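You operate a simulated robot arm through the tools that you are given. There is no shell and no other tool. Be economical: measure what you need, move in short steps, check, and stop when the job is done.

You are at the controls of a simulated two-armed robot. One attempt, no reset.

JOB
Hold the grey filter pot, unscrew its cap and swap the green insert for the white one.
Fine: old insert standing on the bench, cap screwed back on. Set down upright: green filter insert.

It is judged by the outcome, as a careful person would: the job done as asked, and still so three seconds after it is handed in. It fails if anything else is knocked over, pushed out of place, dropped, spilled or broken. Lids that push on must go on centred and level and be pressed home; caps that screw on are set level and turned clockwise until they are tight.

ROBOT AND FRAMES
Two 7-joint arms with two-finger parallel grippers on one trunk, on a base that drives. Base frame: it is fixed to the floor where the robot stands at the start and does not move with it; the origin is under the middle of the robot, x ahead of it, y to its left, z up; the surface under the hand at the start is at about z = 86. Units: cm, degrees, N and s.
The left shoulder is at the start at [5, 16.1, 117.3], the right one opposite. With the tool pointing down near the work surface each hand reaches from about 22 to 68 cm from the robot's upright axis, wherever it stands, measured 20 degrees to its own side. Places, roughly: filter bench [50, 0, 90]; grey filter pot [50, 10, 90]. Payload 3.43 kg a hand.
Tool frame (each hand has its own): the origin (TCP) lies between the finger pads and is the grasp point; the fingertips stand 3 cm ahead of it; z points along the fingers, y is the line along which they close. The gripper opens to 9.4 cm. The fingers are 2.8 cm wide and 1 cm thick; the gripper's body (5 by 9.6 cm) begins 5.5 cm behind the TCP.
Orientation is that of the tool frame in the base frame, as a unit quaternion [x, y, z, w]. With the fingers straight down and closing along the base's y, the tool's x points along the base's -x, its y along +y and its z along -z.

CONTROLS
- The arms move only by the tool send_rows. It takes "left_series", "right_series" or both (then of equal length, played together; a hand with none holds still); each is a list of rows, each a list of 7 numbers: the shift along the tool's x, y, z in units of 30 mm (1.0 is 30 mm), then the turn, a rotation vector about the tool's x, y, z in units of 5 degrees (1.0 is 5 degrees), then the opening, from 0 (shut) to 1 (fully open). In form: [[x, y, z, wx, wy, wz, grip], ...]. A call has 1 to 20 rows; each row shifts and turns the commanded pose from where the row before left it, along the tool's axes as they then stand. A call with a number of a shift or a turn outside -1 to 1 is refused whole. Rows are played at 5 a second. More than 5 cm and 8.6 degrees between two rows, or a gripper value outside its range, and nothing of the call is played. A pose out of reach is approached as far as the arm can. The call stops where the force on the tool passes 40 N (or 10 N more than at its start, if that is more) or the arm is blocked; 0.2 s more then pass. The fingers move at their own pace (about 4.5 cm/s each) and stop on an object; they squeeze with about 40 N. The grip force told is the motor's: it shows also when the fingers shut on nothing. Time passes only in rows, and 0.2 s behind the last, so rows that do not move let the fingers close. The reply holds the time, the measured pose of the TCP, the force on the tool along the base axes, the opening and the grip force, in the units named above and with some noise, with the torque about the TCP (base axes, N m) and any sound that the robot's microphone picked up.
- Cameras (640 x 400 px; columns grow to the right, rows downward): "scene" is now at [12.68, 1.66, 129.62]; the picture's right is [0.12, -0.99, 0.00], its down [-0.52, -0.07, -0.85] and it looks along [0.84, 0.11, -0.53] (base axes); focal length 214 px, centre (320, 200). "left" rides on the left gripper at [7.6, -1.4, -10.2] in its tool frame; the picture's right is [0.18, 0.98, 0.00], its down [-0.75, 0.14, -0.64] and it looks along [-0.63, 0.12, 0.77] (tool axes); focal length 243 px, centre (320, 200). "right" rides on the right gripper at [7.6, 1.4, -10.2] in its tool frame; the picture's right is [-0.18, 0.98, 0.00], its down [-0.75, -0.14, -0.64] and it looks along [-0.63, -0.12, 0.77] (tool axes); focal length 243 px, centre (320, 200). There is no depth. A picture from a camera that has moved, and an enlarged one, comes with that camera's place and axes in the base frame and with its lens. The place of the scene camera against the robot may be out by one fixed shift of up to 1.2 cm in any direction.
- snapshot(camera): a new picture of that camera. It takes no simulated time.
- move_column(by): slides the trunk up (or, below 0, down) by that many cm; the arms and the scene camera ride with it, the base frame stays. It gives what a move gives, with no picture.
- base_move(legs): drives the robot by 1 to 6 legs, each [ahead, left, turn to the left] in cm, cm and degrees, along the robot's own axes; the way and the turn of a leg run together, so that a leg with both is an arc; at most 150 cm and 180 degrees a leg. The arms and the cameras ride along, it lands a little off, and it stops where it bumps. It gives what a move gives.
- head_to(pan, tilt): turns the head with the scene camera to pan (to the left, within 80 degrees either way) and tilt (down, from -29 to 69), counted from straight ahead of the robot. It gives what a move gives.
- inspect(camera, box): a new picture of the part [left, top, right, bottom] of that camera's present view, enlarged. It takes no simulated time.
- sign_off(): hands the job in; it is judged then, once.

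Work in short steps. Places have to be worked out from the pictures, the camera data and where the tool is seen: move nearer, look again, correct. Check each grasp and each placing, and mend what went wrong. You have 120 turns and 88 pictures in all, those below and enlarged ones among them. Open the grippers and draw the arms clear of the work before you hand the job in, unless the task says otherwise; then end with one line.

The tools are called by a JSON object that holds its "fn" and its "kwargs". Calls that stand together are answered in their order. send_rows: Moves the arms, as the interface text tells. Its arguments: {"type":"object","properties":{"left_series":{"type":"array","items":{"type":"array","items":{"type":"number"}}},"right_series":{"type":"array","items":{"type":"array","items":{"type":"number"}}}},"required":[]} The other tools are called the same way: move_column (by) slides the trunk up or down; base_move (legs) drives the base; head_to (pan, tilt) turns the head that bears the scene camera; snapshot (camera) takes a picture; inspect (camera, box) takes an enlarged picture of a part of a camera's view; sign_off () hands the job in.

At the start:

```text
t: 0.0
left_position: [29.43, 18.58, 117.63]
left_ee_rot: [0.0, 1.0, 0.0, 0.0]
left_wrist_force: [-0.1, 0.5, 0.1]
left_wrist_torque: [0.03, -0.01, -0.04]
left_width: 9.39
left_grasp_force: 0.1
right_position: [39.41, -11.34, 121.3]
right_ee_rot: [0.001, 1.0, 0.0, 0.0]
right_wrist_force: [0.4, 0.1, 0.4]
right_wrist_torque: [0.01, 0.04, 0.04]
right_width: 9.4
right_grasp_force: 0.0
trunk travel left (down, up): [-20.0, 6.7]
robot x, y, heading: [-0.3, 0.27, 0.2]
head pan, tilt: [7.1, 31.8]
```

scene: 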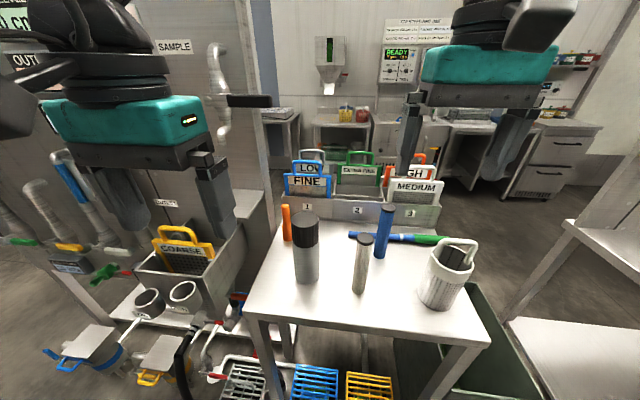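
right: 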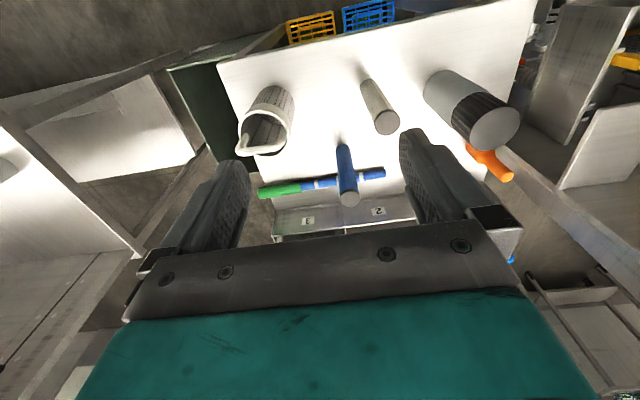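
left: 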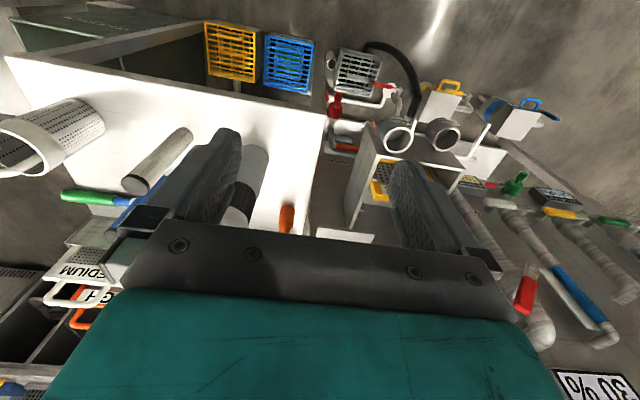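

The pot with the black ribbed cap stands at scene (305,250), and the pale cylinder at (362,265) is probably the white insert. I'll enlarge the bench to check.

{"fn": "inspect", "kwargs": {"camera": "scene", "box": [240, 190, 500, 350]}}

{"fn": "inspect", "kwargs": {"camera": "right", "box": [220, 50, 540, 250]}}

```text
2.46 times, centred on (370, 270) of scene
camera zoom: at [12.68, 1.66, 129.62], right [0.12, -0.99, 0.0], down [-0.52, -0.07, -0.85], along [0.84, 0.11, -0.53], focal length 528 px, centre (197, 28)
```

zoom: 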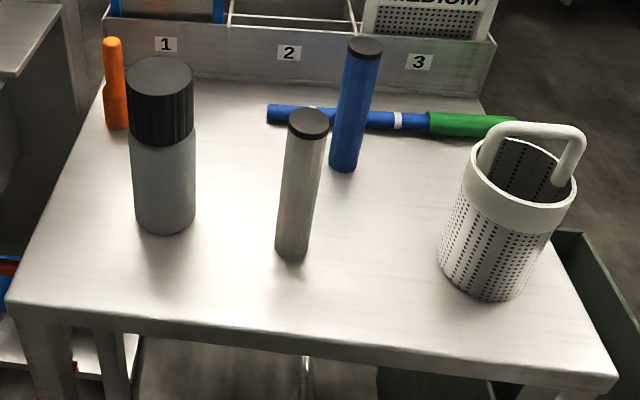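

```text
2.00 times, centred on (380, 150) of right
camera zoom: at [31.89, -9.97, 131.49], right [0.19, 0.98, 0.0], down [0.75, -0.14, 0.64], along [0.63, -0.12, -0.77], focal length 485 px, centre (200, 300)
```

zoom: 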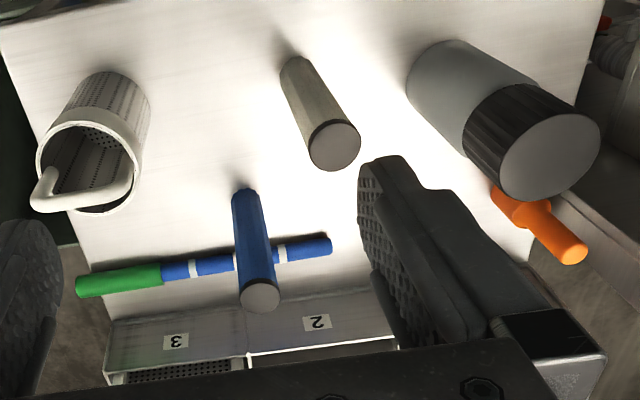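

The pot is near (47,8), about 5.5 cm across with its top near z=104. The white insert is near (45.5,-4). I'll first yaw and pitch the left hand to an angled, forward-pointing pose (30° below horizontal), well clear of everything.

{"fn": "send_rows", "kwargs": {"left_series": [[0, 0, 0, 0, 0, 1, 1], [0, 0, 0, 0, 0, 1, 1], [0, 0, 0, 0, 0, 1, 1], [0, 0, 0, 0, -1, 0, 1], [0, 0, 0, 0, -1, 0, 1], [0, 0, 0, 0, -1, 0, 1], [0, 0, 0, 0, -1, 0, 1], [0, 0, 0, 0, -1, 0, 1], [0, 0, 0, 0, -1, 0, 1], [0, 0, 0, 0, -1, 0, 1], [0, 0, 0, 0, -1, 0, 1], [0, 0, 0, 0, -1, 0, 1], [0, 0, 0, 0, -1, 0, 1], [0, 0, 0, 0, -1, 0, 1], [0, 0, 0, 0, -1, 0, 1]]}}

{"fn": "snapshot", "kwargs": {"camera": "left"}}

{"fn": "snapshot", "kwargs": {"camera": "scene"}}

```text
t: 3.2
left_position: [35.41, 18.16, 124.72]
left_ee_rot: [0.113, 0.859, -0.064, 0.496]
left_wrist_force: [-0.5, 0.4, 0.0]
left_wrist_torque: [-0.05, -0.01, -0.02]
left_width: 9.41
left_grasp_force: 0.0
left hand out of reach, approached as far as the arm can: row 10, 11, 12, 13, 14, 15
right_position: [39.42, -11.25, 121.09]
right_ee_rot: [0.001, 1.0, 0.0, 0.001]
right_wrist_force: [0.1, -0.1, -0.2]
right_wrist_torque: [0.01, -0.01, 0.01]
right_width: 9.4
right_grasp_force: 0.0
trunk travel left (down, up): [-20.0, 6.7]
robot x, y, heading: [-0.01, -0.21, 0.0]
head pan, tilt: [7.1, 31.8]
```

```text
82 pictures are left
camera left: at [22.79, 20.01, 123.38], right [0.17, 0.97, -0.16], down [-0.14, 0.18, 0.97], along [0.98, -0.14, 0.16], focal length 243 px, centre (320, 200)
```

left: 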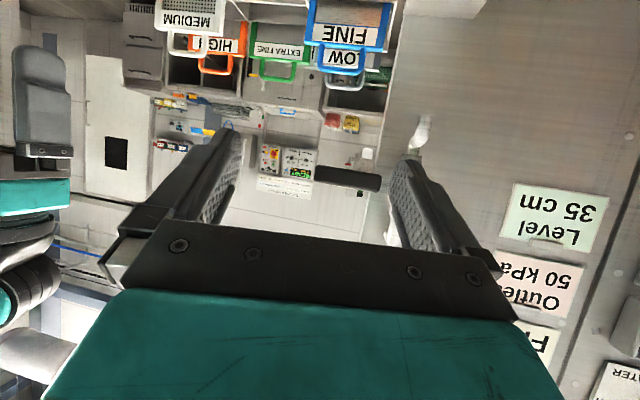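

```text
81 pictures are left
camera scene: at [12.68, 1.67, 129.62], right [0.12, -0.99, 0.0], down [-0.52, -0.07, -0.85], along [0.84, 0.11, -0.53], focal length 214 px, centre (320, 200)
```

scene: 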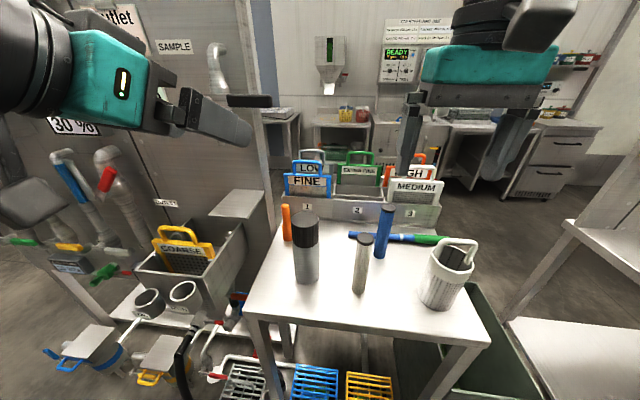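

The turn was limited by the near reach, but the orientation has arrived. Now I'll bring the hand down and forward to about (36,13,105), short of the pot.

{"fn": "send_rows", "kwargs": {"left_series": [[0.67, -0.2, 0.48, 0, 0, 0, 1], [0.67, -0.2, 0.48, 0, 0, 0, 1], [0.67, -0.2, 0.48, 0, 0, 0, 1], [0.67, -0.2, 0.48, 0, 0, 0, 1], [0.67, -0.2, 0.48, 0, 0, 0, 1], [0.67, -0.2, 0.48, 0, 0, 0, 1], [0.67, -0.2, 0.48, 0, 0, 0, 1], [0.67, -0.2, 0.48, 0, 0, 0, 1]]}}

{"fn": "snapshot", "kwargs": {"camera": "left"}}

{"fn": "snapshot", "kwargs": {"camera": "scene"}}

```text
t: 5.0
left_position: [42.58, 12.03, 109.27]
left_ee_rot: [0.113, 0.859, -0.065, 0.495]
left_wrist_force: [0.8, -0.1, 0.3]
left_wrist_torque: [-0.02, -0.03, -0.05]
left_width: 9.41
left_grasp_force: 0.0
left hand out of reach, approached as far as the arm can: row 1, 2, 3, 4, 5, 6, 7
right_position: [39.46, -11.3, 121.12]
right_ee_rot: [0.001, 1.0, 0.001, -0.001]
right_wrist_force: [-0.5, 0.1, 0.3]
right_wrist_torque: [-0.01, 0.01, -0.01]
right_width: 9.39
right_grasp_force: 0.0
trunk travel left (down, up): [-20.0, 6.7]
robot x, y, heading: [0.0, -0.06, 0.1]
head pan, tilt: [7.1, 31.8]
```

```text
80 pictures are left
camera left: at [29.75, 13.99, 107.87], right [0.17, 0.97, -0.16], down [-0.14, 0.18, 0.97], along [0.98, -0.14, 0.16], focal length 243 px, centre (320, 200)
```

left: 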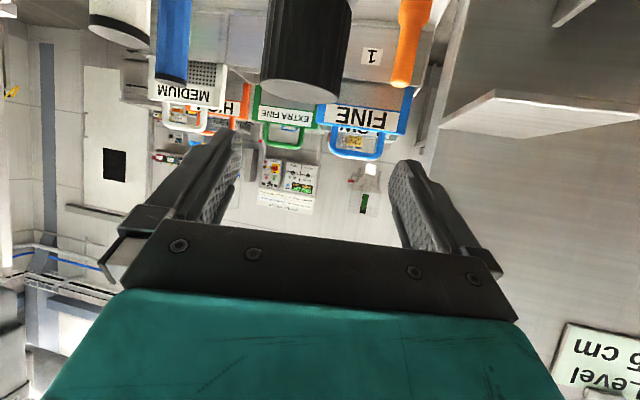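

```text
79 pictures are left
camera scene: at [12.71, 1.65, 129.61], right [0.12, -0.99, 0.0], down [-0.52, -0.07, -0.85], along [0.84, 0.11, -0.53], focal length 214 px, centre (320, 200)
```

scene: 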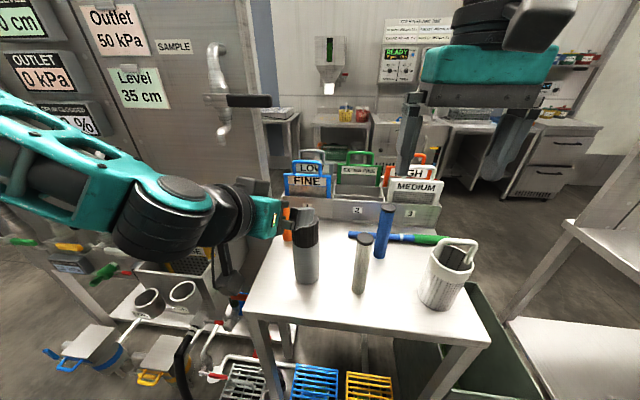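

At this tilt the arm is too folded for a retreat in front of the pot. I'll back the base 10 cm, so the arms have room on both sides.

{"fn": "base_move", "kwargs": {"legs": [[-10, 0, 0]]}}

{"fn": "snapshot", "kwargs": {"camera": "left"}}

{"fn": "inspect", "kwargs": {"camera": "right", "box": [160, 20, 560, 270]}}

```text
t: 6.2
left_position: [32.29, 12.21, 109.28]
left_ee_rot: [0.114, 0.858, -0.066, 0.496]
left_wrist_force: [0.3, -0.1, 0.3]
left_wrist_torque: [0.0, -0.02, 0.0]
left_width: 9.44
left_grasp_force: 0.1
right_position: [29.38, -11.36, 121.28]
right_ee_rot: [0.001, 1.0, 0.0, 0.0]
right_wrist_force: [-0.3, -0.8, 0.0]
right_wrist_torque: [-0.02, 0.01, -0.02]
right_width: 9.39
right_grasp_force: 0.0
trunk travel left (down, up): [-20.0, 6.7]
robot x, y, heading: [-10.08, 0.23, 0.2]
head pan, tilt: [7.1, 31.8]
```

```text
78 pictures are left
camera left: at [19.64, 14.05, 107.93], right [0.16, 0.97, -0.16], down [-0.14, 0.18, 0.97], along [0.98, -0.14, 0.16], focal length 243 px, centre (320, 200)
```

left: 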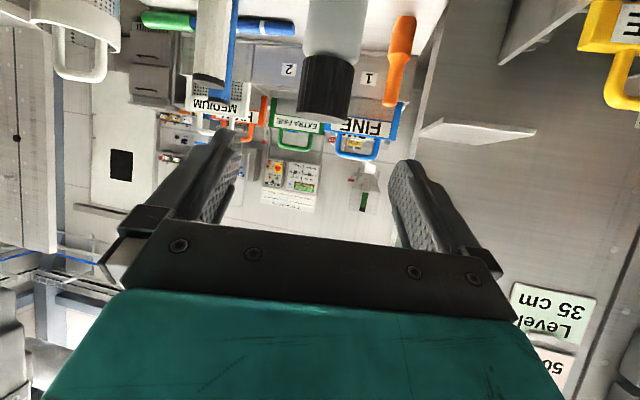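

```text
1.60 times, centred on (360, 145) of right
camera zoom: at [21.79, -9.96, 131.51], right [0.19, 0.98, 0.0], down [0.75, -0.14, 0.64], along [0.63, -0.12, -0.77], focal length 388 px, centre (256, 288)
```

zoom: 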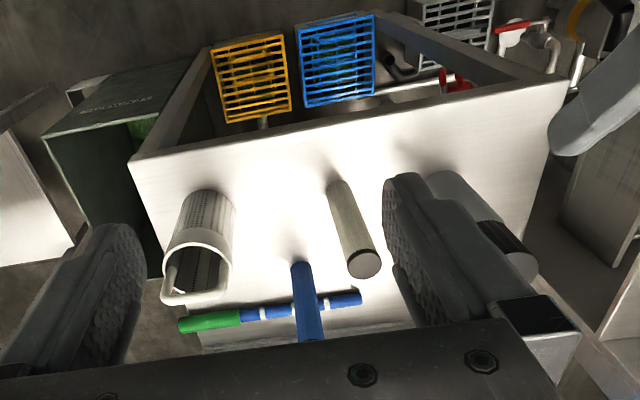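

From the left camera the pot axis is at about y=8.7, x=47.5. I'll move the left hand to a stand-off about 9 cm behind the grasp point.

{"fn": "send_rows", "kwargs": {"left_series": [[0.43, 0.027, 0.737, 0, 0, 0, 1], [0.43, 0.027, 0.737, 0, 0, 0, 1], [0.43, 0.027, 0.737, 0, 0, 0, 1], [0.43, 0.027, 0.737, 0, 0, 0, 1], [0.43, 0.027, 0.737, 0, 0, 0, 1], [0.43, 0.027, 0.737, 0, 0, 0, 1]]}}

{"fn": "snapshot", "kwargs": {"camera": "left"}}

{"fn": "snapshot", "kwargs": {"camera": "scene"}}

```text
t: 7.5
left_position: [40.14, 10.38, 99.89]
left_ee_rot: [0.112, 0.86, -0.063, 0.494]
left_wrist_force: [-0.2, -0.1, -0.2]
left_wrist_torque: [0.01, -0.04, -0.01]
left_width: 9.39
left_grasp_force: 0.1
left hand out of reach, approached as far as the arm can: row 5, 6
right_position: [29.39, -11.26, 121.23]
right_ee_rot: [0.001, 1.0, 0.0, 0.0]
right_wrist_force: [-0.7, -0.2, 0.5]
right_wrist_torque: [0.0, 0.01, -0.01]
right_width: 9.38
right_grasp_force: 0.1
trunk travel left (down, up): [-20.0, 6.7]
robot x, y, heading: [-10.17, 0.14, 0.2]
head pan, tilt: [7.1, 31.8]
```

```text
76 pictures are left
camera left: at [27.44, 12.28, 98.5], right [0.16, 0.97, -0.16], down [-0.13, 0.18, 0.97], along [0.98, -0.14, 0.16], focal length 243 px, centre (320, 200)
```

left: 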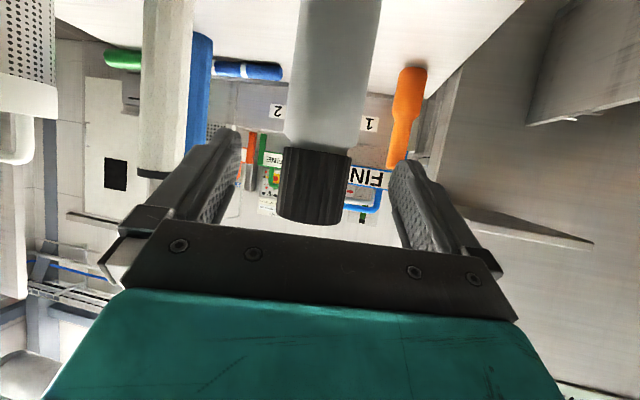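

```text
75 pictures are left
camera scene: at [2.65, 1.69, 129.62], right [0.12, -0.99, 0.0], down [-0.52, -0.07, -0.85], along [0.84, 0.11, -0.53], focal length 214 px, centre (320, 200)
```

scene: 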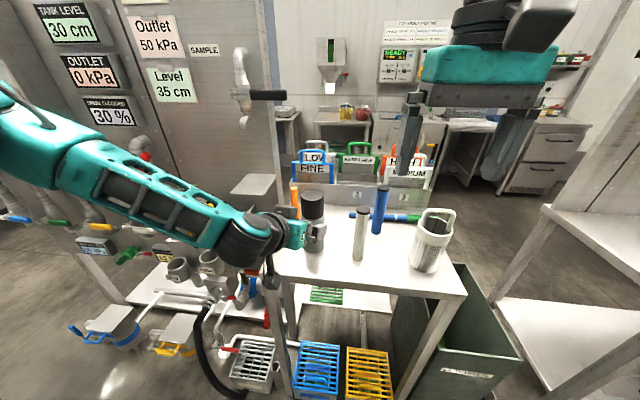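

The arm hits its limit low down at this tilt, so I'll lower the shoulders. First I'll raise the hand a bit, then take the column down 12 cm.

{"fn": "send_rows", "kwargs": {"left_series": [[-0.7, 0, -0.5, 0, 0, 0, 1], [-0.7, 0, -0.5, 0, 0, 0, 1], [-0.7, 0, -0.5, 0, 0, 0, 1]]}}

```text
t: 8.3
left_position: [39.39, 10.69, 107.61]
left_ee_rot: [0.112, 0.859, -0.065, 0.496]
left_wrist_force: [-0.6, 1.0, -0.7]
left_wrist_torque: [0.0, 0.0, 0.01]
left_width: 9.4
left_grasp_force: 0.0
right_position: [29.36, -11.44, 121.28]
right_ee_rot: [0.001, 1.0, 0.0, 0.001]
right_wrist_force: [-0.6, 0.7, -0.4]
right_wrist_torque: [-0.01, -0.02, -0.02]
right_width: 9.42
right_grasp_force: 0.1
trunk travel left (down, up): [-20.0, 6.7]
robot x, y, heading: [-9.84, 0.09, 0.1]
head pan, tilt: [7.1, 31.8]
```

The hand is at z=107.6 and clear of everything. I'm lowering the column 12 cm.

{"fn": "move_column", "kwargs": {"by": -12}}

{"fn": "snapshot", "kwargs": {"camera": "left"}}

```text
t: 9.8
left_position: [39.4, 10.81, 95.54]
left_ee_rot: [0.112, 0.859, -0.065, 0.496]
left_wrist_force: [-0.9, 0.0, 0.7]
left_wrist_torque: [0.0, 0.03, 0.02]
left_width: 9.41
left_grasp_force: 0.0
right_position: [29.33, -11.31, 109.25]
right_ee_rot: [0.001, 1.0, 0.0, -0.001]
right_wrist_force: [-0.1, 0.1, -0.7]
right_wrist_torque: [0.02, 0.0, 0.02]
right_width: 9.41
right_grasp_force: 0.0
trunk travel left (down, up): [-8.0, 18.7]
robot x, y, heading: [-9.96, 0.06, 0.0]
head pan, tilt: [7.1, 31.8]
```

```text
74 pictures are left
camera left: at [26.81, 12.53, 94.17], right [0.16, 0.97, -0.16], down [-0.14, 0.18, 0.97], along [0.98, -0.14, 0.16], focal length 243 px, centre (320, 200)
```

left: 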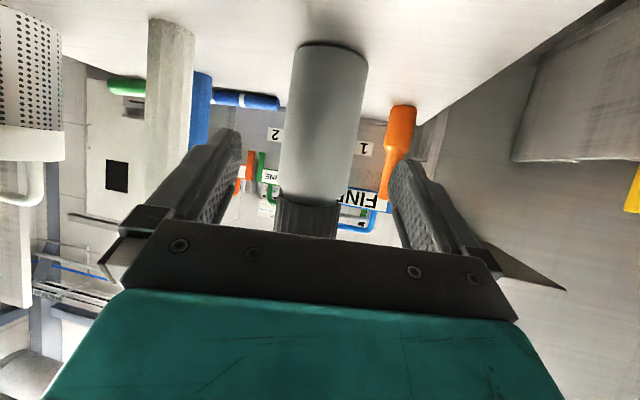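

The pot axis is at about (47.8,8.75) and is centred between the fingers, with the cap's lower edge near z=97. I'll advance along the tool to straddle the body at z≈91.

{"fn": "send_rows", "kwargs": {"left_series": [[-0.02, 0.013, 0.61, 0, 0, 0, 1], [-0.02, 0.013, 0.61, 0, 0, 0, 1], [-0.02, 0.013, 0.61, 0, 0, 0, 1], [-0.02, 0.013, 0.61, 0, 0, 0, 1], [-0.02, 0.013, 0.61, 0, 0, 0, 1]]}}

{"fn": "snapshot", "kwargs": {"camera": "left"}}

{"fn": "inspect", "kwargs": {"camera": "scene", "box": [220, 100, 480, 262]}}

```text
t: 11.1
left_position: [46.88, 10.03, 91.78]
left_ee_rot: [0.113, 0.859, -0.066, 0.495]
left_wrist_force: [0.0, -0.1, 0.0]
left_wrist_torque: [0.0, 0.05, 0.0]
left_width: 9.4
left_grasp_force: 0.1
left hand out of reach, approached as far as the arm can: row 5
right_position: [29.36, -11.28, 109.21]
right_ee_rot: [0.001, 1.0, 0.0, -0.001]
right_wrist_force: [-0.1, 0.2, -0.9]
right_wrist_torque: [-0.01, 0.01, 0.0]
right_width: 9.43
right_grasp_force: 0.0
trunk travel left (down, up): [-8.0, 18.7]
robot x, y, heading: [-10.03, -0.09, -0.1]
head pan, tilt: [7.1, 31.8]
```

```text
73 pictures are left
camera left: at [34.17, 11.83, 90.42], right [0.17, 0.97, -0.16], down [-0.14, 0.18, 0.97], along [0.98, -0.14, 0.16], focal length 243 px, centre (320, 200)
```

left: 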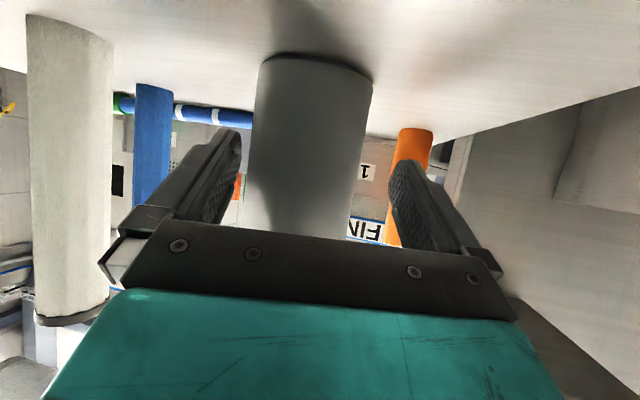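

```text
2.46 times, centred on (350, 181) of scene
camera zoom: at [2.67, 1.67, 117.62], right [0.12, -0.99, 0.0], down [-0.52, -0.07, -0.85], along [0.84, 0.11, -0.53], focal length 528 px, centre (246, 247)
```

zoom: 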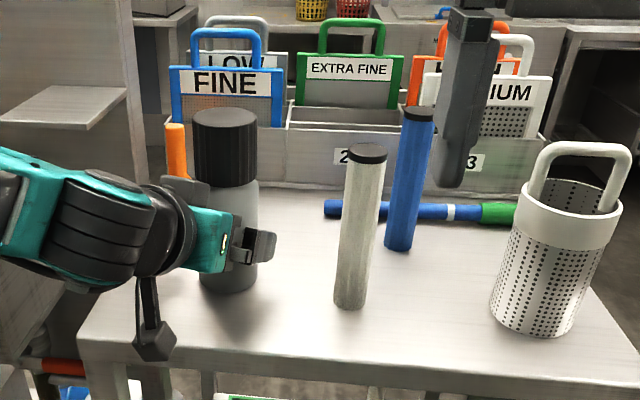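

The TCP ended about 1 cm to the pot's left (tool +y) because of a reach limit. I'll try a small correction along tool −y.

{"fn": "send_rows", "kwargs": {"left_series": [[0, -0.17, 0, 0, 0, 0, 1], [0, -0.17, 0, 0, 0, 0, 1]]}}

```text
t: 11.7
left_position: [46.29, 9.55, 92.15]
left_ee_rot: [0.113, 0.859, -0.065, 0.495]
left_wrist_force: [-0.7, -0.6, -0.4]
left_wrist_torque: [0.01, 0.01, 0.02]
left_width: 9.38
left_grasp_force: 0.1
left hand out of reach, approached as far as the arm can: row 1, 2
right_position: [29.44, -11.31, 109.23]
right_ee_rot: [0.0, 1.0, 0.0, 0.0]
right_wrist_force: [-0.3, -0.8, 0.0]
right_wrist_torque: [0.01, 0.03, 0.0]
right_width: 9.41
right_grasp_force: 0.1
trunk travel left (down, up): [-8.0, 18.7]
robot x, y, heading: [-10.17, 0.21, 0.1]
head pan, tilt: [7.1, 31.8]
```

Still limited. I'll back the hand off along the tool and up, and pitch it 10° more downward, then lower the column further and retry.

{"fn": "send_rows", "kwargs": {"left_series": [[0, 0.1, -0.9, 0, 0, 0, 1], [0, 0.1, -0.9, 0, 0, 0, 1], [-0.6, 0, -0.7, 0, 0, 0, 1], [-0.7, 0, -0.4, 0, 1, 0, 1], [-0.7, 0, -0.4, 0, 1, 0, 1]]}}

```text
t: 12.8
left_position: [41.08, 11.47, 102.22]
left_ee_rot: [0.119, 0.898, -0.055, 0.419]
left_wrist_force: [0.2, -0.5, -0.5]
left_wrist_torque: [0.03, -0.01, 0.0]
left_width: 9.41
left_grasp_force: 0.0
right_position: [29.46, -11.37, 109.26]
right_ee_rot: [0.0, 1.0, 0.0, 0.0]
right_wrist_force: [1.0, 0.3, 0.3]
right_wrist_torque: [-0.01, 0.02, 0.02]
right_width: 9.38
right_grasp_force: 0.0
trunk travel left (down, up): [-8.0, 18.7]
robot x, y, heading: [-10.3, 0.27, 0.1]
head pan, tilt: [7.1, 31.8]
```

{"fn": "move_column", "kwargs": {"by": -6}}

```text
t: 13.8
left_position: [41.18, 11.4, 96.25]
left_ee_rot: [0.118, 0.898, -0.055, 0.419]
left_wrist_force: [-0.7, -0.7, -0.1]
left_wrist_torque: [0.01, 0.02, -0.03]
left_width: 9.39
left_grasp_force: 0.1
right_position: [29.39, -11.37, 103.3]
right_ee_rot: [0.0, 1.0, 0.0, 0.0]
right_wrist_force: [-0.5, -0.4, -0.3]
right_wrist_torque: [-0.02, 0.0, -0.02]
right_width: 9.4
right_grasp_force: 0.0
trunk travel left (down, up): [-2.0, 24.7]
robot x, y, heading: [-9.92, 0.05, 0.1]
head pan, tilt: [7.1, 31.8]
```

The column is down. Now I'll approach to (47.2,8.9,91.8).

{"fn": "send_rows", "kwargs": {"left_series": [[-0.1, -0.15, 0.3, 0, 0, 0, 1], [-0.1, -0.137, 0.5, 0, 0, 0, 1], [-0.043, 0, 0.6, 0, 0, 0, 1], [0, 0, 0.6, 0, 0, 0, 1], [0, 0, 0.59, 0, 0, 0, 1]]}}

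{"fn": "snapshot", "kwargs": {"camera": "left"}}

```text
t: 15.1
left_position: [47.24, 9.09, 91.91]
left_ee_rot: [0.118, 0.899, -0.055, 0.419]
left_wrist_force: [-0.9, 0.1, 0.3]
left_wrist_torque: [0.04, -0.04, 0.01]
left_width: 9.41
left_grasp_force: 0.0
right_position: [29.37, -11.45, 103.23]
right_ee_rot: [0.0, 1.0, 0.0, 0.0]
right_wrist_force: [-0.2, -0.3, -0.3]
right_wrist_torque: [-0.03, 0.0, 0.03]
right_width: 9.4
right_grasp_force: 0.1
trunk travel left (down, up): [-2.0, 24.7]
robot x, y, heading: [-10.02, 0.5, -0.2]
head pan, tilt: [7.1, 31.8]
```

```text
71 pictures are left
camera left: at [34.47, 10.93, 92.74], right [0.14, 0.98, -0.14], down [0.03, 0.14, 0.99], along [0.99, -0.14, -0.01], focal length 243 px, centre (320, 200)
```

left: 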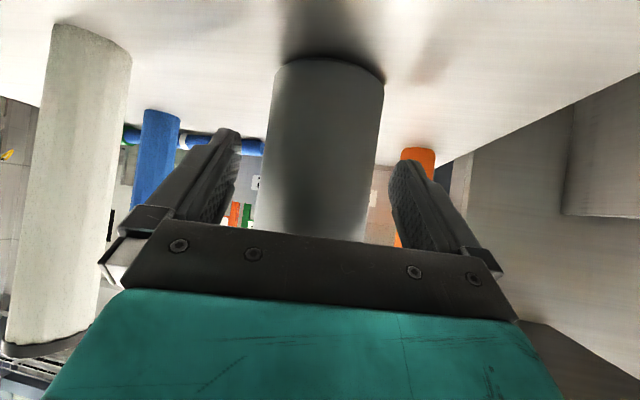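

The pot is centred between the fingers. Closing the left hand.

{"fn": "send_rows", "kwargs": {"left_series": [[0, 0, 0, 0, 0, 0, 0.6], [0, 0, 0, 0, 0, 0, 0.5], [0, 0, 0, 0, 0, 0, 0], [0, 0, 0, 0, 0, 0, 0], [0, 0, 0, 0, 0, 0, 0]]}}

{"fn": "snapshot", "kwargs": {"camera": "left"}}

{"fn": "snapshot", "kwargs": {"camera": "scene"}}

```text
t: 16.2
left_position: [47.06, 9.08, 91.9]
left_ee_rot: [0.118, 0.898, -0.055, 0.419]
left_wrist_force: [-0.6, -1.3, 0.1]
left_wrist_torque: [-0.06, -0.08, -0.04]
left_width: 6.42
left_grasp_force: 40.0
right_position: [29.34, -11.41, 103.22]
right_ee_rot: [0.0, 1.0, -0.001, 0.0]
right_wrist_force: [0.2, 0.3, 0.6]
right_wrist_torque: [-0.02, 0.0, -0.02]
right_width: 9.39
right_grasp_force: 0.1
trunk travel left (down, up): [-2.0, 24.7]
robot x, y, heading: [-9.92, -0.04, -0.1]
head pan, tilt: [7.1, 31.8]
```

```text
70 pictures are left
camera left: at [34.44, 10.9, 92.75], right [0.14, 0.98, -0.14], down [0.03, 0.14, 0.99], along [0.99, -0.14, -0.01], focal length 243 px, centre (320, 200)
```

left: 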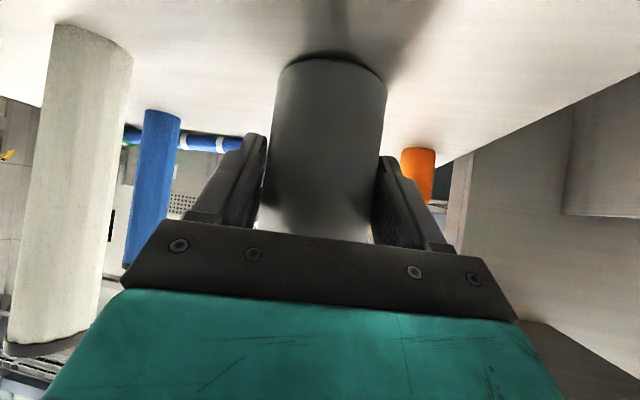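

```text
69 pictures are left
camera scene: at [2.66, 1.66, 111.62], right [0.12, -0.99, 0.0], down [-0.52, -0.07, -0.85], along [0.84, 0.11, -0.53], focal length 214 px, centre (320, 200)
```

scene: 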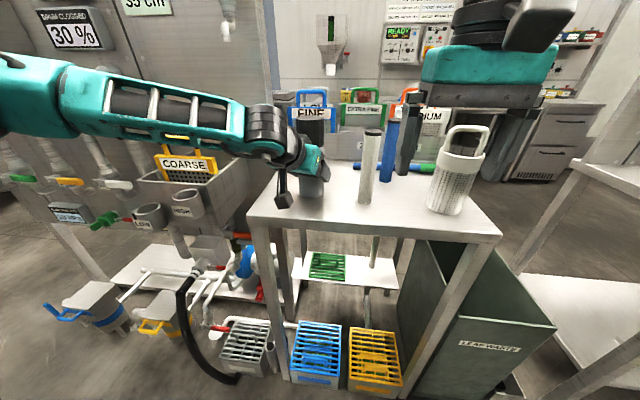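

The pot is held firmly (6.4 cm wide). Now I'll raise the right hand, then move it over next to the pot, staying high.

{"fn": "send_rows", "kwargs": {"right_series": [[0, 0, -1, 0, 0, 0, 0.82], [0, 0, -1, 0, 0, 0, 0.82], [0, 0, -1, 0, 0, 0, 0.82], [0, 0, -1, 0, 0, 0, 0.82], [-0.5, 0.5, -0.5, 0, 0, 0, 0.82], [-0.8, 0.8, 0, 0, 0, 0, 0.82], [-0.8, 0.8, 0, 0, 0, 0, 0.82], [-0.8, 0.8, 0, 0, 0, 0, 0.82], [-0.8, 0.8, 0, 0, 0, 0, 0.82], [-0.8, 0.8, 0, 0, 0, 0, 0.82]]}}

{"fn": "snapshot", "kwargs": {"camera": "right"}}

{"fn": "snapshot", "kwargs": {"camera": "scene"}}

```text
t: 18.4
left_position: [47.18, 9.04, 92.0]
left_ee_rot: [0.118, 0.899, -0.055, 0.419]
left_wrist_force: [-0.2, -0.2, 1.2]
left_wrist_torque: [0.02, -0.11, 0.04]
left_width: 6.42
left_grasp_force: 40.1
right_position: [38.57, -1.23, 114.74]
right_ee_rot: [0.001, 1.0, 0.001, 0.001]
right_wrist_force: [0.0, -0.7, 0.4]
right_wrist_torque: [0.01, 0.03, -0.02]
right_width: 7.7
right_grasp_force: 0.0
right hand out of reach, approached as far as the arm can: row 8, 9, 10
trunk travel left (down, up): [-2.0, 24.7]
robot x, y, heading: [-10.08, 0.24, 0.0]
head pan, tilt: [7.1, 31.8]
```

```text
68 pictures are left
camera right: at [31.08, 0.22, 124.95], right [0.18, 0.98, 0.0], down [0.75, -0.14, 0.64], along [0.63, -0.12, -0.76], focal length 243 px, centre (320, 200)
```

right: 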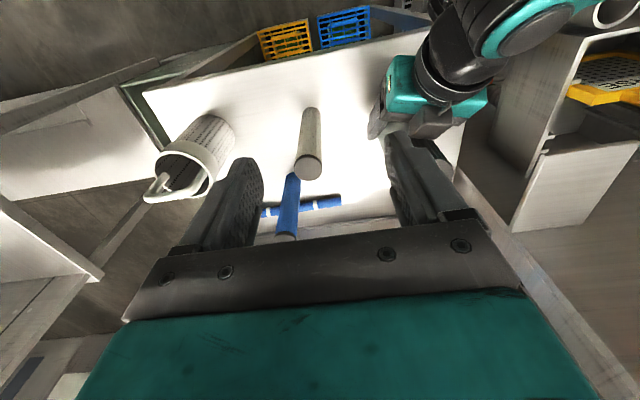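

```text
67 pictures are left
camera scene: at [2.65, 1.65, 111.62], right [0.12, -0.99, 0.0], down [-0.52, -0.07, -0.85], along [0.84, 0.11, -0.53], focal length 214 px, centre (320, 200)
```

scene: 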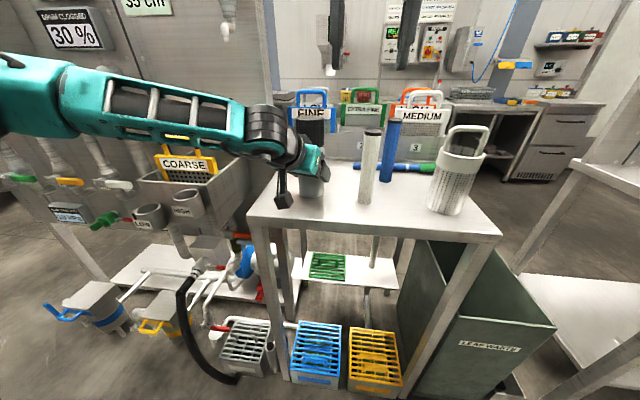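

The right hand can't reach the pot with the shoulders this low and far back. I'll release the pot and retreat the left hand upward. The right hand draws back, and I'll re-stand nearer with a higher column.

{"fn": "send_rows", "kwargs": {"left_series": [[0, 0, 0, 0, 0, 0, 1], [0, 0, 0, 0, 0, 0, 1], [0, 0, 0, 0, 0, 0, 1], [0, 0, -1, 0, 0, 0, 1], [0, 0, -1, 0, 0, 0, 1], [0, 0, -1, 0, 0, 0, 1], [-0.7, 0, -0.8, 0, 0, 0, 1], [-0.8, 0, -0.6, 0, 0, 0, 1], [-0.8, 0, -0.6, 0, 0, 0, 1]], "right_series": [[0.8, -0.8, 0, 0, 0, 0, 0.82], [0.8, -0.8, 0, 0, 0, 0, 0.82], [0.5, -0.5, 0, 0, 0, 0, 0.82], [0, 0, 0, 0, 0, 0, 0.82], [0, 0, 0, 0, 0, 0, 0.82], [0, 0, 0, 0, 0, 0, 0.82], [0, 0, 0, 0, 0, 0, 0.82], [0, 0, 0, 0, 0, 0, 0.82], [0, 0, 0, 0, 0, 0, 0.82]]}}

{"fn": "snapshot", "kwargs": {"camera": "scene"}}

```text
t: 20.4
left_position: [40.41, 10.91, 106.77]
left_ee_rot: [0.119, 0.899, -0.055, 0.419]
left_wrist_force: [0.9, -0.7, 0.1]
left_wrist_torque: [-0.02, 0.0, -0.02]
left_width: 9.42
left_grasp_force: 0.1
right_position: [32.09, -7.47, 114.77]
right_ee_rot: [0.0, 1.0, 0.0, 0.0]
right_wrist_force: [0.2, -0.4, 0.3]
right_wrist_torque: [0.0, 0.02, 0.01]
right_width: 7.69
right_grasp_force: 0.0
trunk travel left (down, up): [-2.0, 24.7]
robot x, y, heading: [-9.64, 0.1, 0.3]
head pan, tilt: [7.1, 31.8]
```

```text
66 pictures are left
camera scene: at [2.65, 1.67, 111.62], right [0.12, -0.99, 0.0], down [-0.52, -0.07, -0.85], along [0.84, 0.11, -0.53], focal length 214 px, centre (320, 200)
```

scene: 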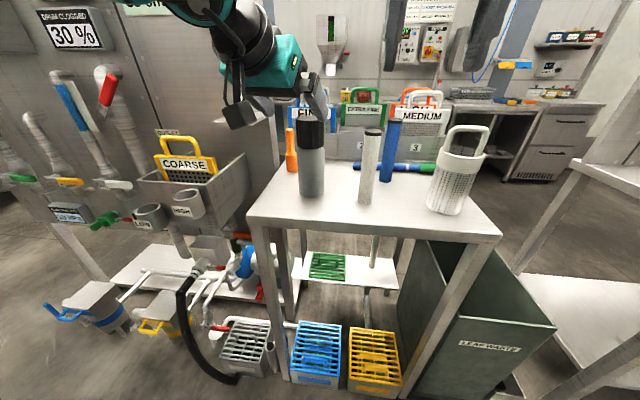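

The pot is still standing. Now raising the column 6 cm, then driving forward 8 cm and left 3 cm; both hands pass above everything.

{"fn": "move_column", "kwargs": {"by": 6}}

{"fn": "base_move", "kwargs": {"legs": [[8, 3, 0]]}}

{"fn": "snapshot", "kwargs": {"camera": "left"}}

```text
t: 21.4
left_position: [40.41, 10.93, 112.72]
left_ee_rot: [0.118, 0.899, -0.055, 0.419]
left_wrist_force: [0.0, -0.2, 0.0]
left_wrist_torque: [-0.02, 0.01, -0.02]
left_width: 9.4
left_grasp_force: 0.1
right_position: [32.05, -7.37, 120.63]
right_ee_rot: [0.001, 1.0, 0.0, 0.0]
right_wrist_force: [0.0, -0.5, -0.1]
right_wrist_torque: [0.0, -0.02, -0.01]
right_width: 7.71
right_grasp_force: 0.0
trunk travel left (down, up): [-8.0, 18.7]
robot x, y, heading: [-10.01, 0.02, 0.1]
head pan, tilt: [7.1, 31.8]
```

```text
t: 22.5
left_position: [48.36, 13.83, 112.82]
left_ee_rot: [0.117, 0.899, -0.054, 0.419]
left_wrist_force: [0.2, 0.6, -0.7]
left_wrist_torque: [-0.01, 0.02, -0.01]
left_width: 9.41
left_grasp_force: 0.1
right_position: [40.08, -4.39, 120.68]
right_ee_rot: [0.001, 1.0, 0.0, 0.0]
right_wrist_force: [-0.7, -0.8, 0.2]
right_wrist_torque: [-0.01, 0.01, -0.02]
right_width: 7.71
right_grasp_force: 0.1
trunk travel left (down, up): [-8.0, 18.7]
robot x, y, heading: [-2.35, 3.19, -0.1]
head pan, tilt: [7.1, 31.8]
```

```text
65 pictures are left
camera left: at [35.7, 15.66, 113.66], right [0.14, 0.98, -0.14], down [0.03, 0.14, 0.99], along [0.99, -0.14, -0.01], focal length 243 px, centre (320, 200)
```

left: 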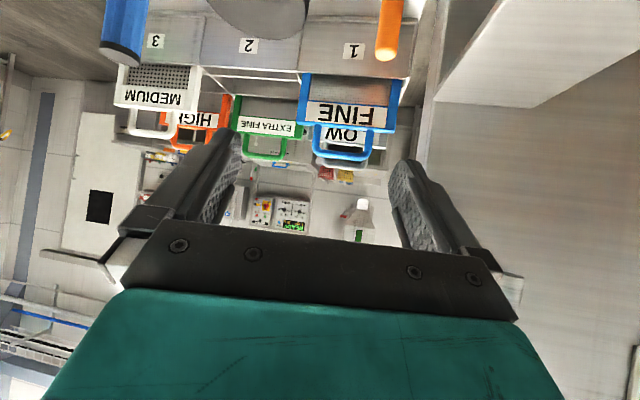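

The left hand is high above the pot. I'll back it off with an extra 15° yaw, then descend to a stand-off at about (42,12,97).

{"fn": "send_rows", "kwargs": {"left_series": [[0.41, -0.37, -0.49, 0.765, 0, 0.641, 1], [0.41, -0.37, -0.49, 0.765, 0, 0.641, 1], [0.41, -0.37, -0.49, 0.765, 0, 0.641, 1], [0.68, 0, 0.57, 0, 0, 0, 1], [0.68, 0, 0.57, 0, 0, 0, 1], [0.68, 0, 0.57, 0, 0, 0, 1]]}}

```text
t: 23.9
left_position: [42.01, 12.57, 104.86]
left_ee_rot: [0.234, 0.875, -0.109, 0.409]
left_wrist_force: [-0.4, -0.2, -0.1]
left_wrist_torque: [0.02, 0.0, -0.02]
left_width: 9.42
left_grasp_force: 0.1
right_position: [40.06, -4.49, 120.63]
right_ee_rot: [0.001, 1.0, 0.0, 0.0]
right_wrist_force: [-0.4, 0.3, 0.7]
right_wrist_torque: [0.0, -0.01, 0.0]
right_width: 7.7
right_grasp_force: 0.0
trunk travel left (down, up): [-8.0, 18.7]
robot x, y, heading: [-1.55, 3.29, 0.1]
head pan, tilt: [7.1, 31.8]
```

No limit so far. Down another 8 cm and look.

{"fn": "send_rows", "kwargs": {"left_series": [[0.68, 0, 0.57, 0, 0, 0, 1], [0.68, 0, 0.57, 0, 0, 0, 1], [0.68, 0, 0.57, 0, 0, 0, 1]]}}

{"fn": "snapshot", "kwargs": {"camera": "left"}}

```text
t: 24.7
left_position: [42.03, 12.58, 96.9]
left_ee_rot: [0.234, 0.875, -0.11, 0.409]
left_wrist_force: [1.3, 0.2, -0.2]
left_wrist_torque: [0.03, 0.04, -0.05]
left_width: 9.39
left_grasp_force: 0.0
right_position: [40.02, -4.27, 120.65]
right_ee_rot: [0.001, 1.0, 0.0, 0.0]
right_wrist_force: [0.4, -0.2, -0.1]
right_wrist_torque: [-0.01, 0.01, -0.02]
right_width: 7.68
right_grasp_force: 0.0
trunk travel left (down, up): [-8.0, 18.7]
robot x, y, heading: [-2.07, 2.54, -0.1]
head pan, tilt: [7.1, 31.8]
```

```text
64 pictures are left
camera left: at [30.19, 17.75, 97.7], right [0.39, 0.91, -0.14], down [0.06, 0.13, 0.99], along [0.92, -0.39, -0.01], focal length 243 px, centre (320, 200)
```

left: 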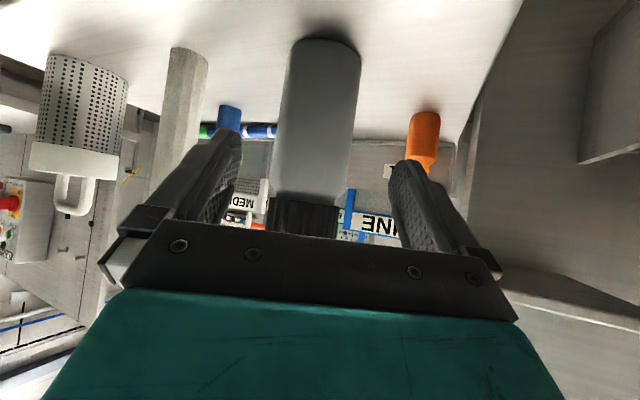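

The pot is nicely centred. I'll advance to the grasp at (47.2,9.35,92).

{"fn": "send_rows", "kwargs": {"left_series": [[-0.012, -0.017, 0.65, 0, 0, 0, 1], [-0.012, -0.017, 0.65, 0, 0, 0, 1], [-0.012, -0.017, 0.65, 0, 0, 0, 1], [-0.012, -0.017, 0.65, 0, 0, 0, 1]]}}

{"fn": "snapshot", "kwargs": {"camera": "left"}}

```text
t: 25.7
left_position: [47.0, 9.47, 92.04]
left_ee_rot: [0.233, 0.876, -0.109, 0.409]
left_wrist_force: [-0.7, 0.0, 0.1]
left_wrist_torque: [-0.03, -0.01, 0.0]
left_width: 9.38
left_grasp_force: 0.0
right_position: [40.05, -4.24, 120.66]
right_ee_rot: [0.0, 1.0, 0.0, -0.001]
right_wrist_force: [-0.6, 0.0, -0.5]
right_wrist_torque: [0.01, -0.02, 0.04]
right_width: 7.71
right_grasp_force: 0.0
trunk travel left (down, up): [-8.0, 18.7]
robot x, y, heading: [-1.82, 3.03, 0.2]
head pan, tilt: [7.1, 31.8]
```

```text
63 pictures are left
camera left: at [35.25, 14.46, 92.89], right [0.39, 0.91, -0.14], down [0.06, 0.13, 0.99], along [0.92, -0.39, -0.01], focal length 243 px, centre (320, 200)
```

left: 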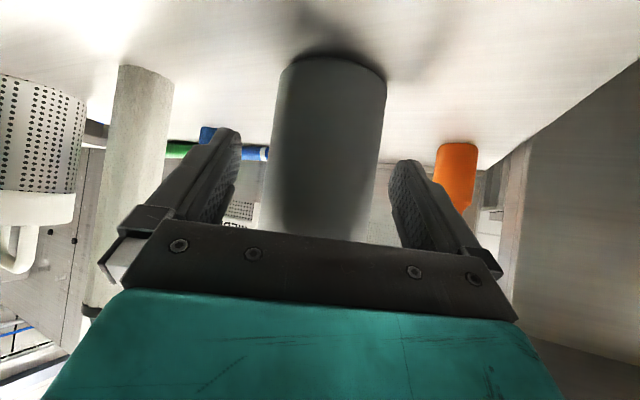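

Closing the left hand on the pot while I bring the right hand over the pot axis at z≈112.

{"fn": "send_rows", "kwargs": {"left_series": [[0, 0, 0, 0, 0, 0, 0.6], [0, 0, 0, 0, 0, 0, 0], [0, 0, 0, 0, 0, 0, 0], [0, 0, 0, 0, 0, 0, 0], [0, 0, 0, 0, 0, 0, 0], [0, 0, 0, 0, 0, 0, 0]], "right_series": [[-0.42, 0.74, 0.45, 0, 0, 0, 0.82], [-0.42, 0.74, 0.45, 0, 0, 0, 0.82], [-0.42, 0.74, 0.45, 0, 0, 0, 0.82], [-0.42, 0.74, 0.45, 0, 0, 0, 0.82], [-0.42, 0.74, 0.45, 0, 0, 0, 0.82], [-0.42, 0.74, 0.45, 0, 0, 0, 0.82]]}}

{"fn": "snapshot", "kwargs": {"camera": "right"}}

{"fn": "snapshot", "kwargs": {"camera": "scene"}}

```text
t: 27.1
left_position: [47.27, 9.58, 92.03]
left_ee_rot: [0.234, 0.875, -0.11, 0.409]
left_wrist_force: [-0.5, 2.3, 1.0]
left_wrist_torque: [-0.05, 0.0, 0.0]
left_width: 6.32
left_grasp_force: 40.3
right_position: [47.63, 9.06, 112.55]
right_ee_rot: [0.001, 1.0, 0.0, 0.0]
right_wrist_force: [0.3, -0.2, -0.3]
right_wrist_torque: [-0.02, 0.02, -0.01]
right_width: 7.69
right_grasp_force: 0.0
trunk travel left (down, up): [-8.0, 18.7]
robot x, y, heading: [-2.08, 2.9, -0.2]
head pan, tilt: [7.1, 31.8]
```

```text
62 pictures are left
camera right: at [40.15, 10.42, 122.73], right [0.19, 0.98, 0.0], down [0.75, -0.14, 0.64], along [0.63, -0.12, -0.77], focal length 243 px, centre (320, 200)
```

right: 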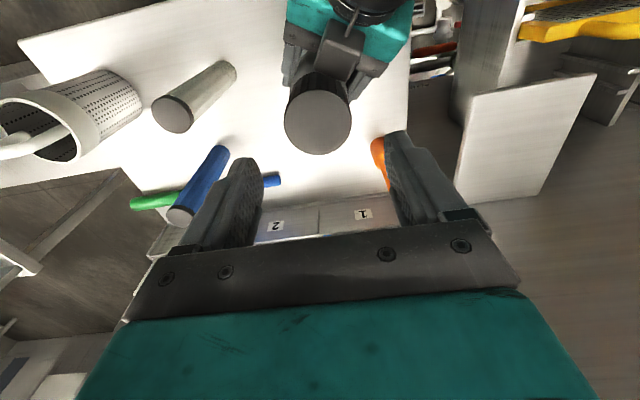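

```text
61 pictures are left
camera scene: at [10.63, 4.71, 117.61], right [0.12, -0.99, 0.0], down [-0.52, -0.07, -0.85], along [0.84, 0.11, -0.53], focal length 214 px, centre (320, 200)
```

scene: 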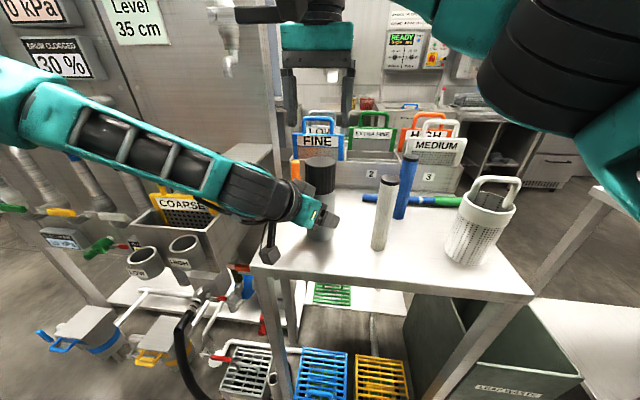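

Cap top is at about (47.9,8.9), z≈102.5. I'll descend with the fingers pre-turned 60° clockwise, ready for a counterclockwise stroke, TCP to z≈102.5.

{"fn": "send_rows", "kwargs": {"right_series": [[-0.057, -0.02, 0, 0, 0, 0, 0.82], [0, 0, 0.28, 0, 0, 1, 0.82], [0, 0, 0.28, 0, 0, 1, 0.82], [0, 0, 0.28, 0, 0, 1, 0.82], [0, 0, 0.28, 0, 0, 1, 0.82], [0, 0, 0.28, 0, 0, 1, 0.82], [0, 0, 0.28, 0, 0, 1, 0.82], [0, 0, 0.28, 0, 0, 1, 0.82], [0, 0, 0.28, 0, 0, 1, 0.82], [0, 0, 0.28, 0, 0, 1, 0.82], [0, 0, 0.28, 0, 0, 1, 0.82], [0, 0, 0.28, 0, 0, 1, 0.82], [0, 0, 0.28, 0, 0, 1, 0.82]]}}

{"fn": "snapshot", "kwargs": {"camera": "right"}}

{"fn": "inspect", "kwargs": {"camera": "scene", "box": [240, 100, 400, 260]}}

```text
t: 29.9
left_position: [47.06, 9.28, 91.94]
left_ee_rot: [0.233, 0.876, -0.109, 0.409]
left_wrist_force: [0.3, -0.1, -1.0]
left_wrist_torque: [0.0, 0.0, 0.0]
left_width: 6.31
left_grasp_force: 40.2
right_position: [47.89, 8.74, 102.5]
right_ee_rot: [0.502, 0.865, 0.0, 0.0]
right_wrist_force: [0.3, 0.1, -1.4]
right_wrist_torque: [-0.01, -0.03, -0.03]
right_width: 7.72
right_grasp_force: 0.1
trunk travel left (down, up): [-8.0, 18.7]
robot x, y, heading: [-2.01, 3.45, 0.1]
head pan, tilt: [7.1, 31.8]
```

```text
60 pictures are left
camera right: at [45.41, 16.11, 112.72], right [0.94, 0.33, 0.0], down [0.25, -0.72, 0.64], along [0.21, -0.61, -0.77], focal length 243 px, centre (320, 200)
```

right: 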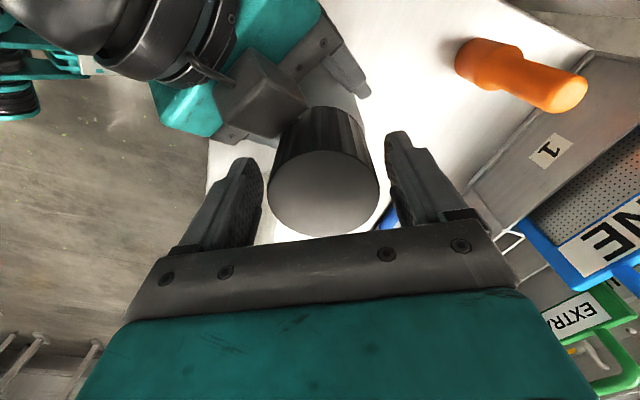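

```text
2.50 times, centred on (320, 180) of scene
camera zoom: at [10.64, 4.67, 117.61], right [0.12, -0.99, 0.0], down [-0.52, -0.07, -0.85], along [0.84, 0.11, -0.53], focal length 536 px, centre (320, 250)
```

zoom: 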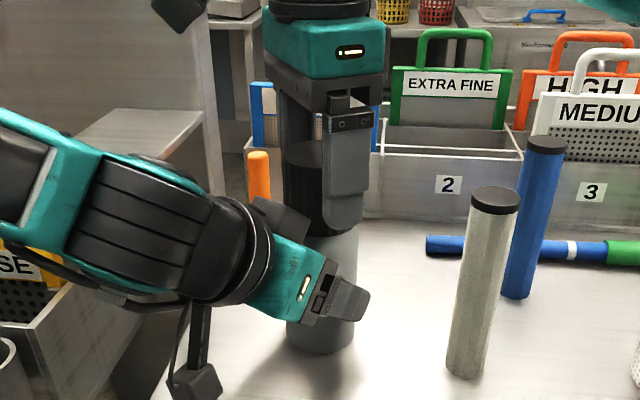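

The cap is centred between the right fingers and its top is at z≈103. I'll raise 0.4 cm and close on it.

{"fn": "send_rows", "kwargs": {"right_series": [[0, 0, -0.13, 0, 0, 0, 0.82], [0, 0, 0, 0, 0, 0, 0], [0, 0, 0, 0, 0, 0, 0], [0, 0, 0, 0, 0, 0, 0], [0, 0, 0, 0, 0, 0, 0]]}}

```text
t: 31.1
left_position: [47.0, 9.28, 92.0]
left_ee_rot: [0.235, 0.876, -0.109, 0.408]
left_wrist_force: [-7.9, -1.9, 0.2]
left_wrist_torque: [0.11, -0.54, -0.13]
left_width: 6.34
left_grasp_force: 39.8
right_position: [47.89, 8.87, 102.87]
right_ee_rot: [0.501, 0.866, 0.001, 0.001]
right_wrist_force: [7.7, 1.0, -0.7]
right_wrist_torque: [0.12, -0.2, 0.06]
right_width: 5.71
right_grasp_force: 40.4
trunk travel left (down, up): [-8.0, 18.7]
robot x, y, heading: [-2.32, 3.03, 0.1]
head pan, tilt: [7.1, 31.8]
```

Both hands are holding. Unscrewing: 30° counterclockwise first, checking the torque.

{"fn": "send_rows", "kwargs": {"right_series": [[0, 0, 0, 0, 0, -1, 0], [0, 0, 0, 0, 0, -1, 0], [0, 0, 0, 0, 0, -1, 0], [0, 0, 0, 0, 0, -1, 0], [0, 0, 0, 0, 0, -1, 0], [0, 0, 0, 0, 0, -1, 0]]}}

{"fn": "snapshot", "kwargs": {"camera": "left"}}

```text
t: 32.5
left_position: [46.93, 9.41, 91.95]
left_ee_rot: [0.234, 0.875, -0.109, 0.409]
left_wrist_force: [-14.3, 1.5, 0.3]
left_wrist_torque: [-0.33, -0.86, -0.08]
left_width: 6.28
left_grasp_force: 40.0
right_position: [47.82, 8.73, 103.02]
right_ee_rot: [0.259, 0.966, 0.0, 0.001]
right_wrist_force: [13.3, -1.3, -0.2]
right_wrist_torque: [0.09, -0.51, 0.0]
right_width: 5.67
right_grasp_force: 40.1
trunk travel left (down, up): [-8.0, 18.7]
robot x, y, heading: [-1.98, 2.92, 0.1]
head pan, tilt: [7.1, 31.8]
```

```text
58 pictures are left
camera left: at [35.19, 14.46, 92.9], right [0.39, 0.91, -0.14], down [0.06, 0.13, 0.99], along [0.92, -0.39, -0.01], focal length 243 px, centre (320, 200)
```

left: 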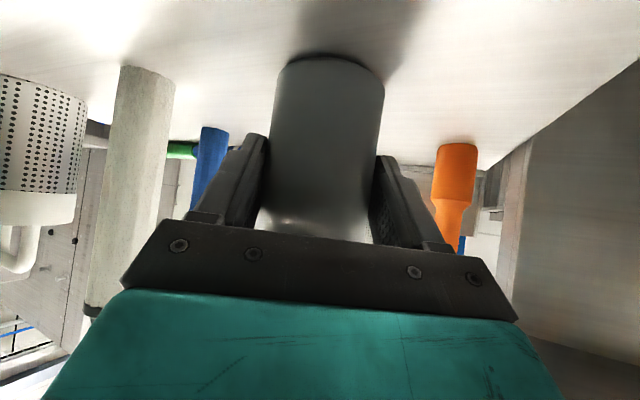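

The cap turns with almost no torque about z. There's a sideways force of about 13 N in +x, so I'll nudge the hand +x and keep turning 90° counterclockwise.

{"fn": "send_rows", "kwargs": {"right_series": [[-0.06, 0.035, 0, 0, 0, -1, 0], [0, 0, 0, 0, 0, -1, 0], [0, 0, 0, 0, 0, -1, 0], [0, 0, 0, 0, 0, -1, 0], [0, 0, 0, 0, 0, -1, 0], [0, 0, 0, 0, 0, -1, 0], [0, 0, 0, 0, 0, -1, 0], [0, 0, 0, 0, 0, -1, 0], [0, 0, 0, 0, 0, -1, 0], [0, 0, 0, 0, 0, -1, 0], [0, 0, 0, 0, 0, -1, 0], [0, 0, 0, 0, 0, -1, 0], [0, 0, 0, 0, 0, -1, 0], [0, 0, 0, 0, 0, -1, 0], [0, 0, 0, 0, 0, -1, 0], [0, 0, 0, 0, 0, -1, 0], [0, 0, 0, 0, 0, -1, 0], [0, 0, 0, 0, 0, -1, 0]]}}

{"fn": "inspect", "kwargs": {"camera": "scene", "box": [240, 100, 400, 260]}}

```text
t: 35.5
left_position: [46.68, 9.18, 91.99]
left_ee_rot: [0.239, 0.874, -0.112, 0.407]
left_wrist_force: [-2.0, 1.6, 1.9]
left_wrist_torque: [-0.06, 0.03, 0.11]
left_width: 6.26
left_grasp_force: 40.2
right_position: [48.33, 8.91, 103.04]
right_ee_rot: [-0.318, 0.948, 0.002, 0.006]
right_wrist_force: [-1.2, -1.4, 4.4]
right_wrist_torque: [0.04, 0.07, 0.02]
right_width: 5.61
right_grasp_force: 39.9
trunk travel left (down, up): [-8.0, 18.7]
robot x, y, heading: [-2.21, 3.12, -0.2]
head pan, tilt: [7.1, 31.8]
stopped in row 14 (right hand): the force on the tool passed its limit at 41 N (the readings are from after the stop); the commanded pose is now the measured one
```

```text
2.50 times, centred on (320, 180) of scene
camera zoom: at [10.55, 4.66, 117.62], right [0.12, -0.99, 0.0], down [-0.52, -0.07, -0.85], along [0.84, 0.11, -0.53], focal length 536 px, centre (320, 250)
```

zoom: 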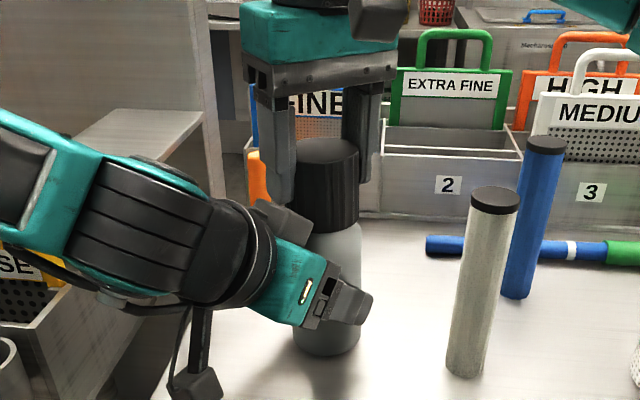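

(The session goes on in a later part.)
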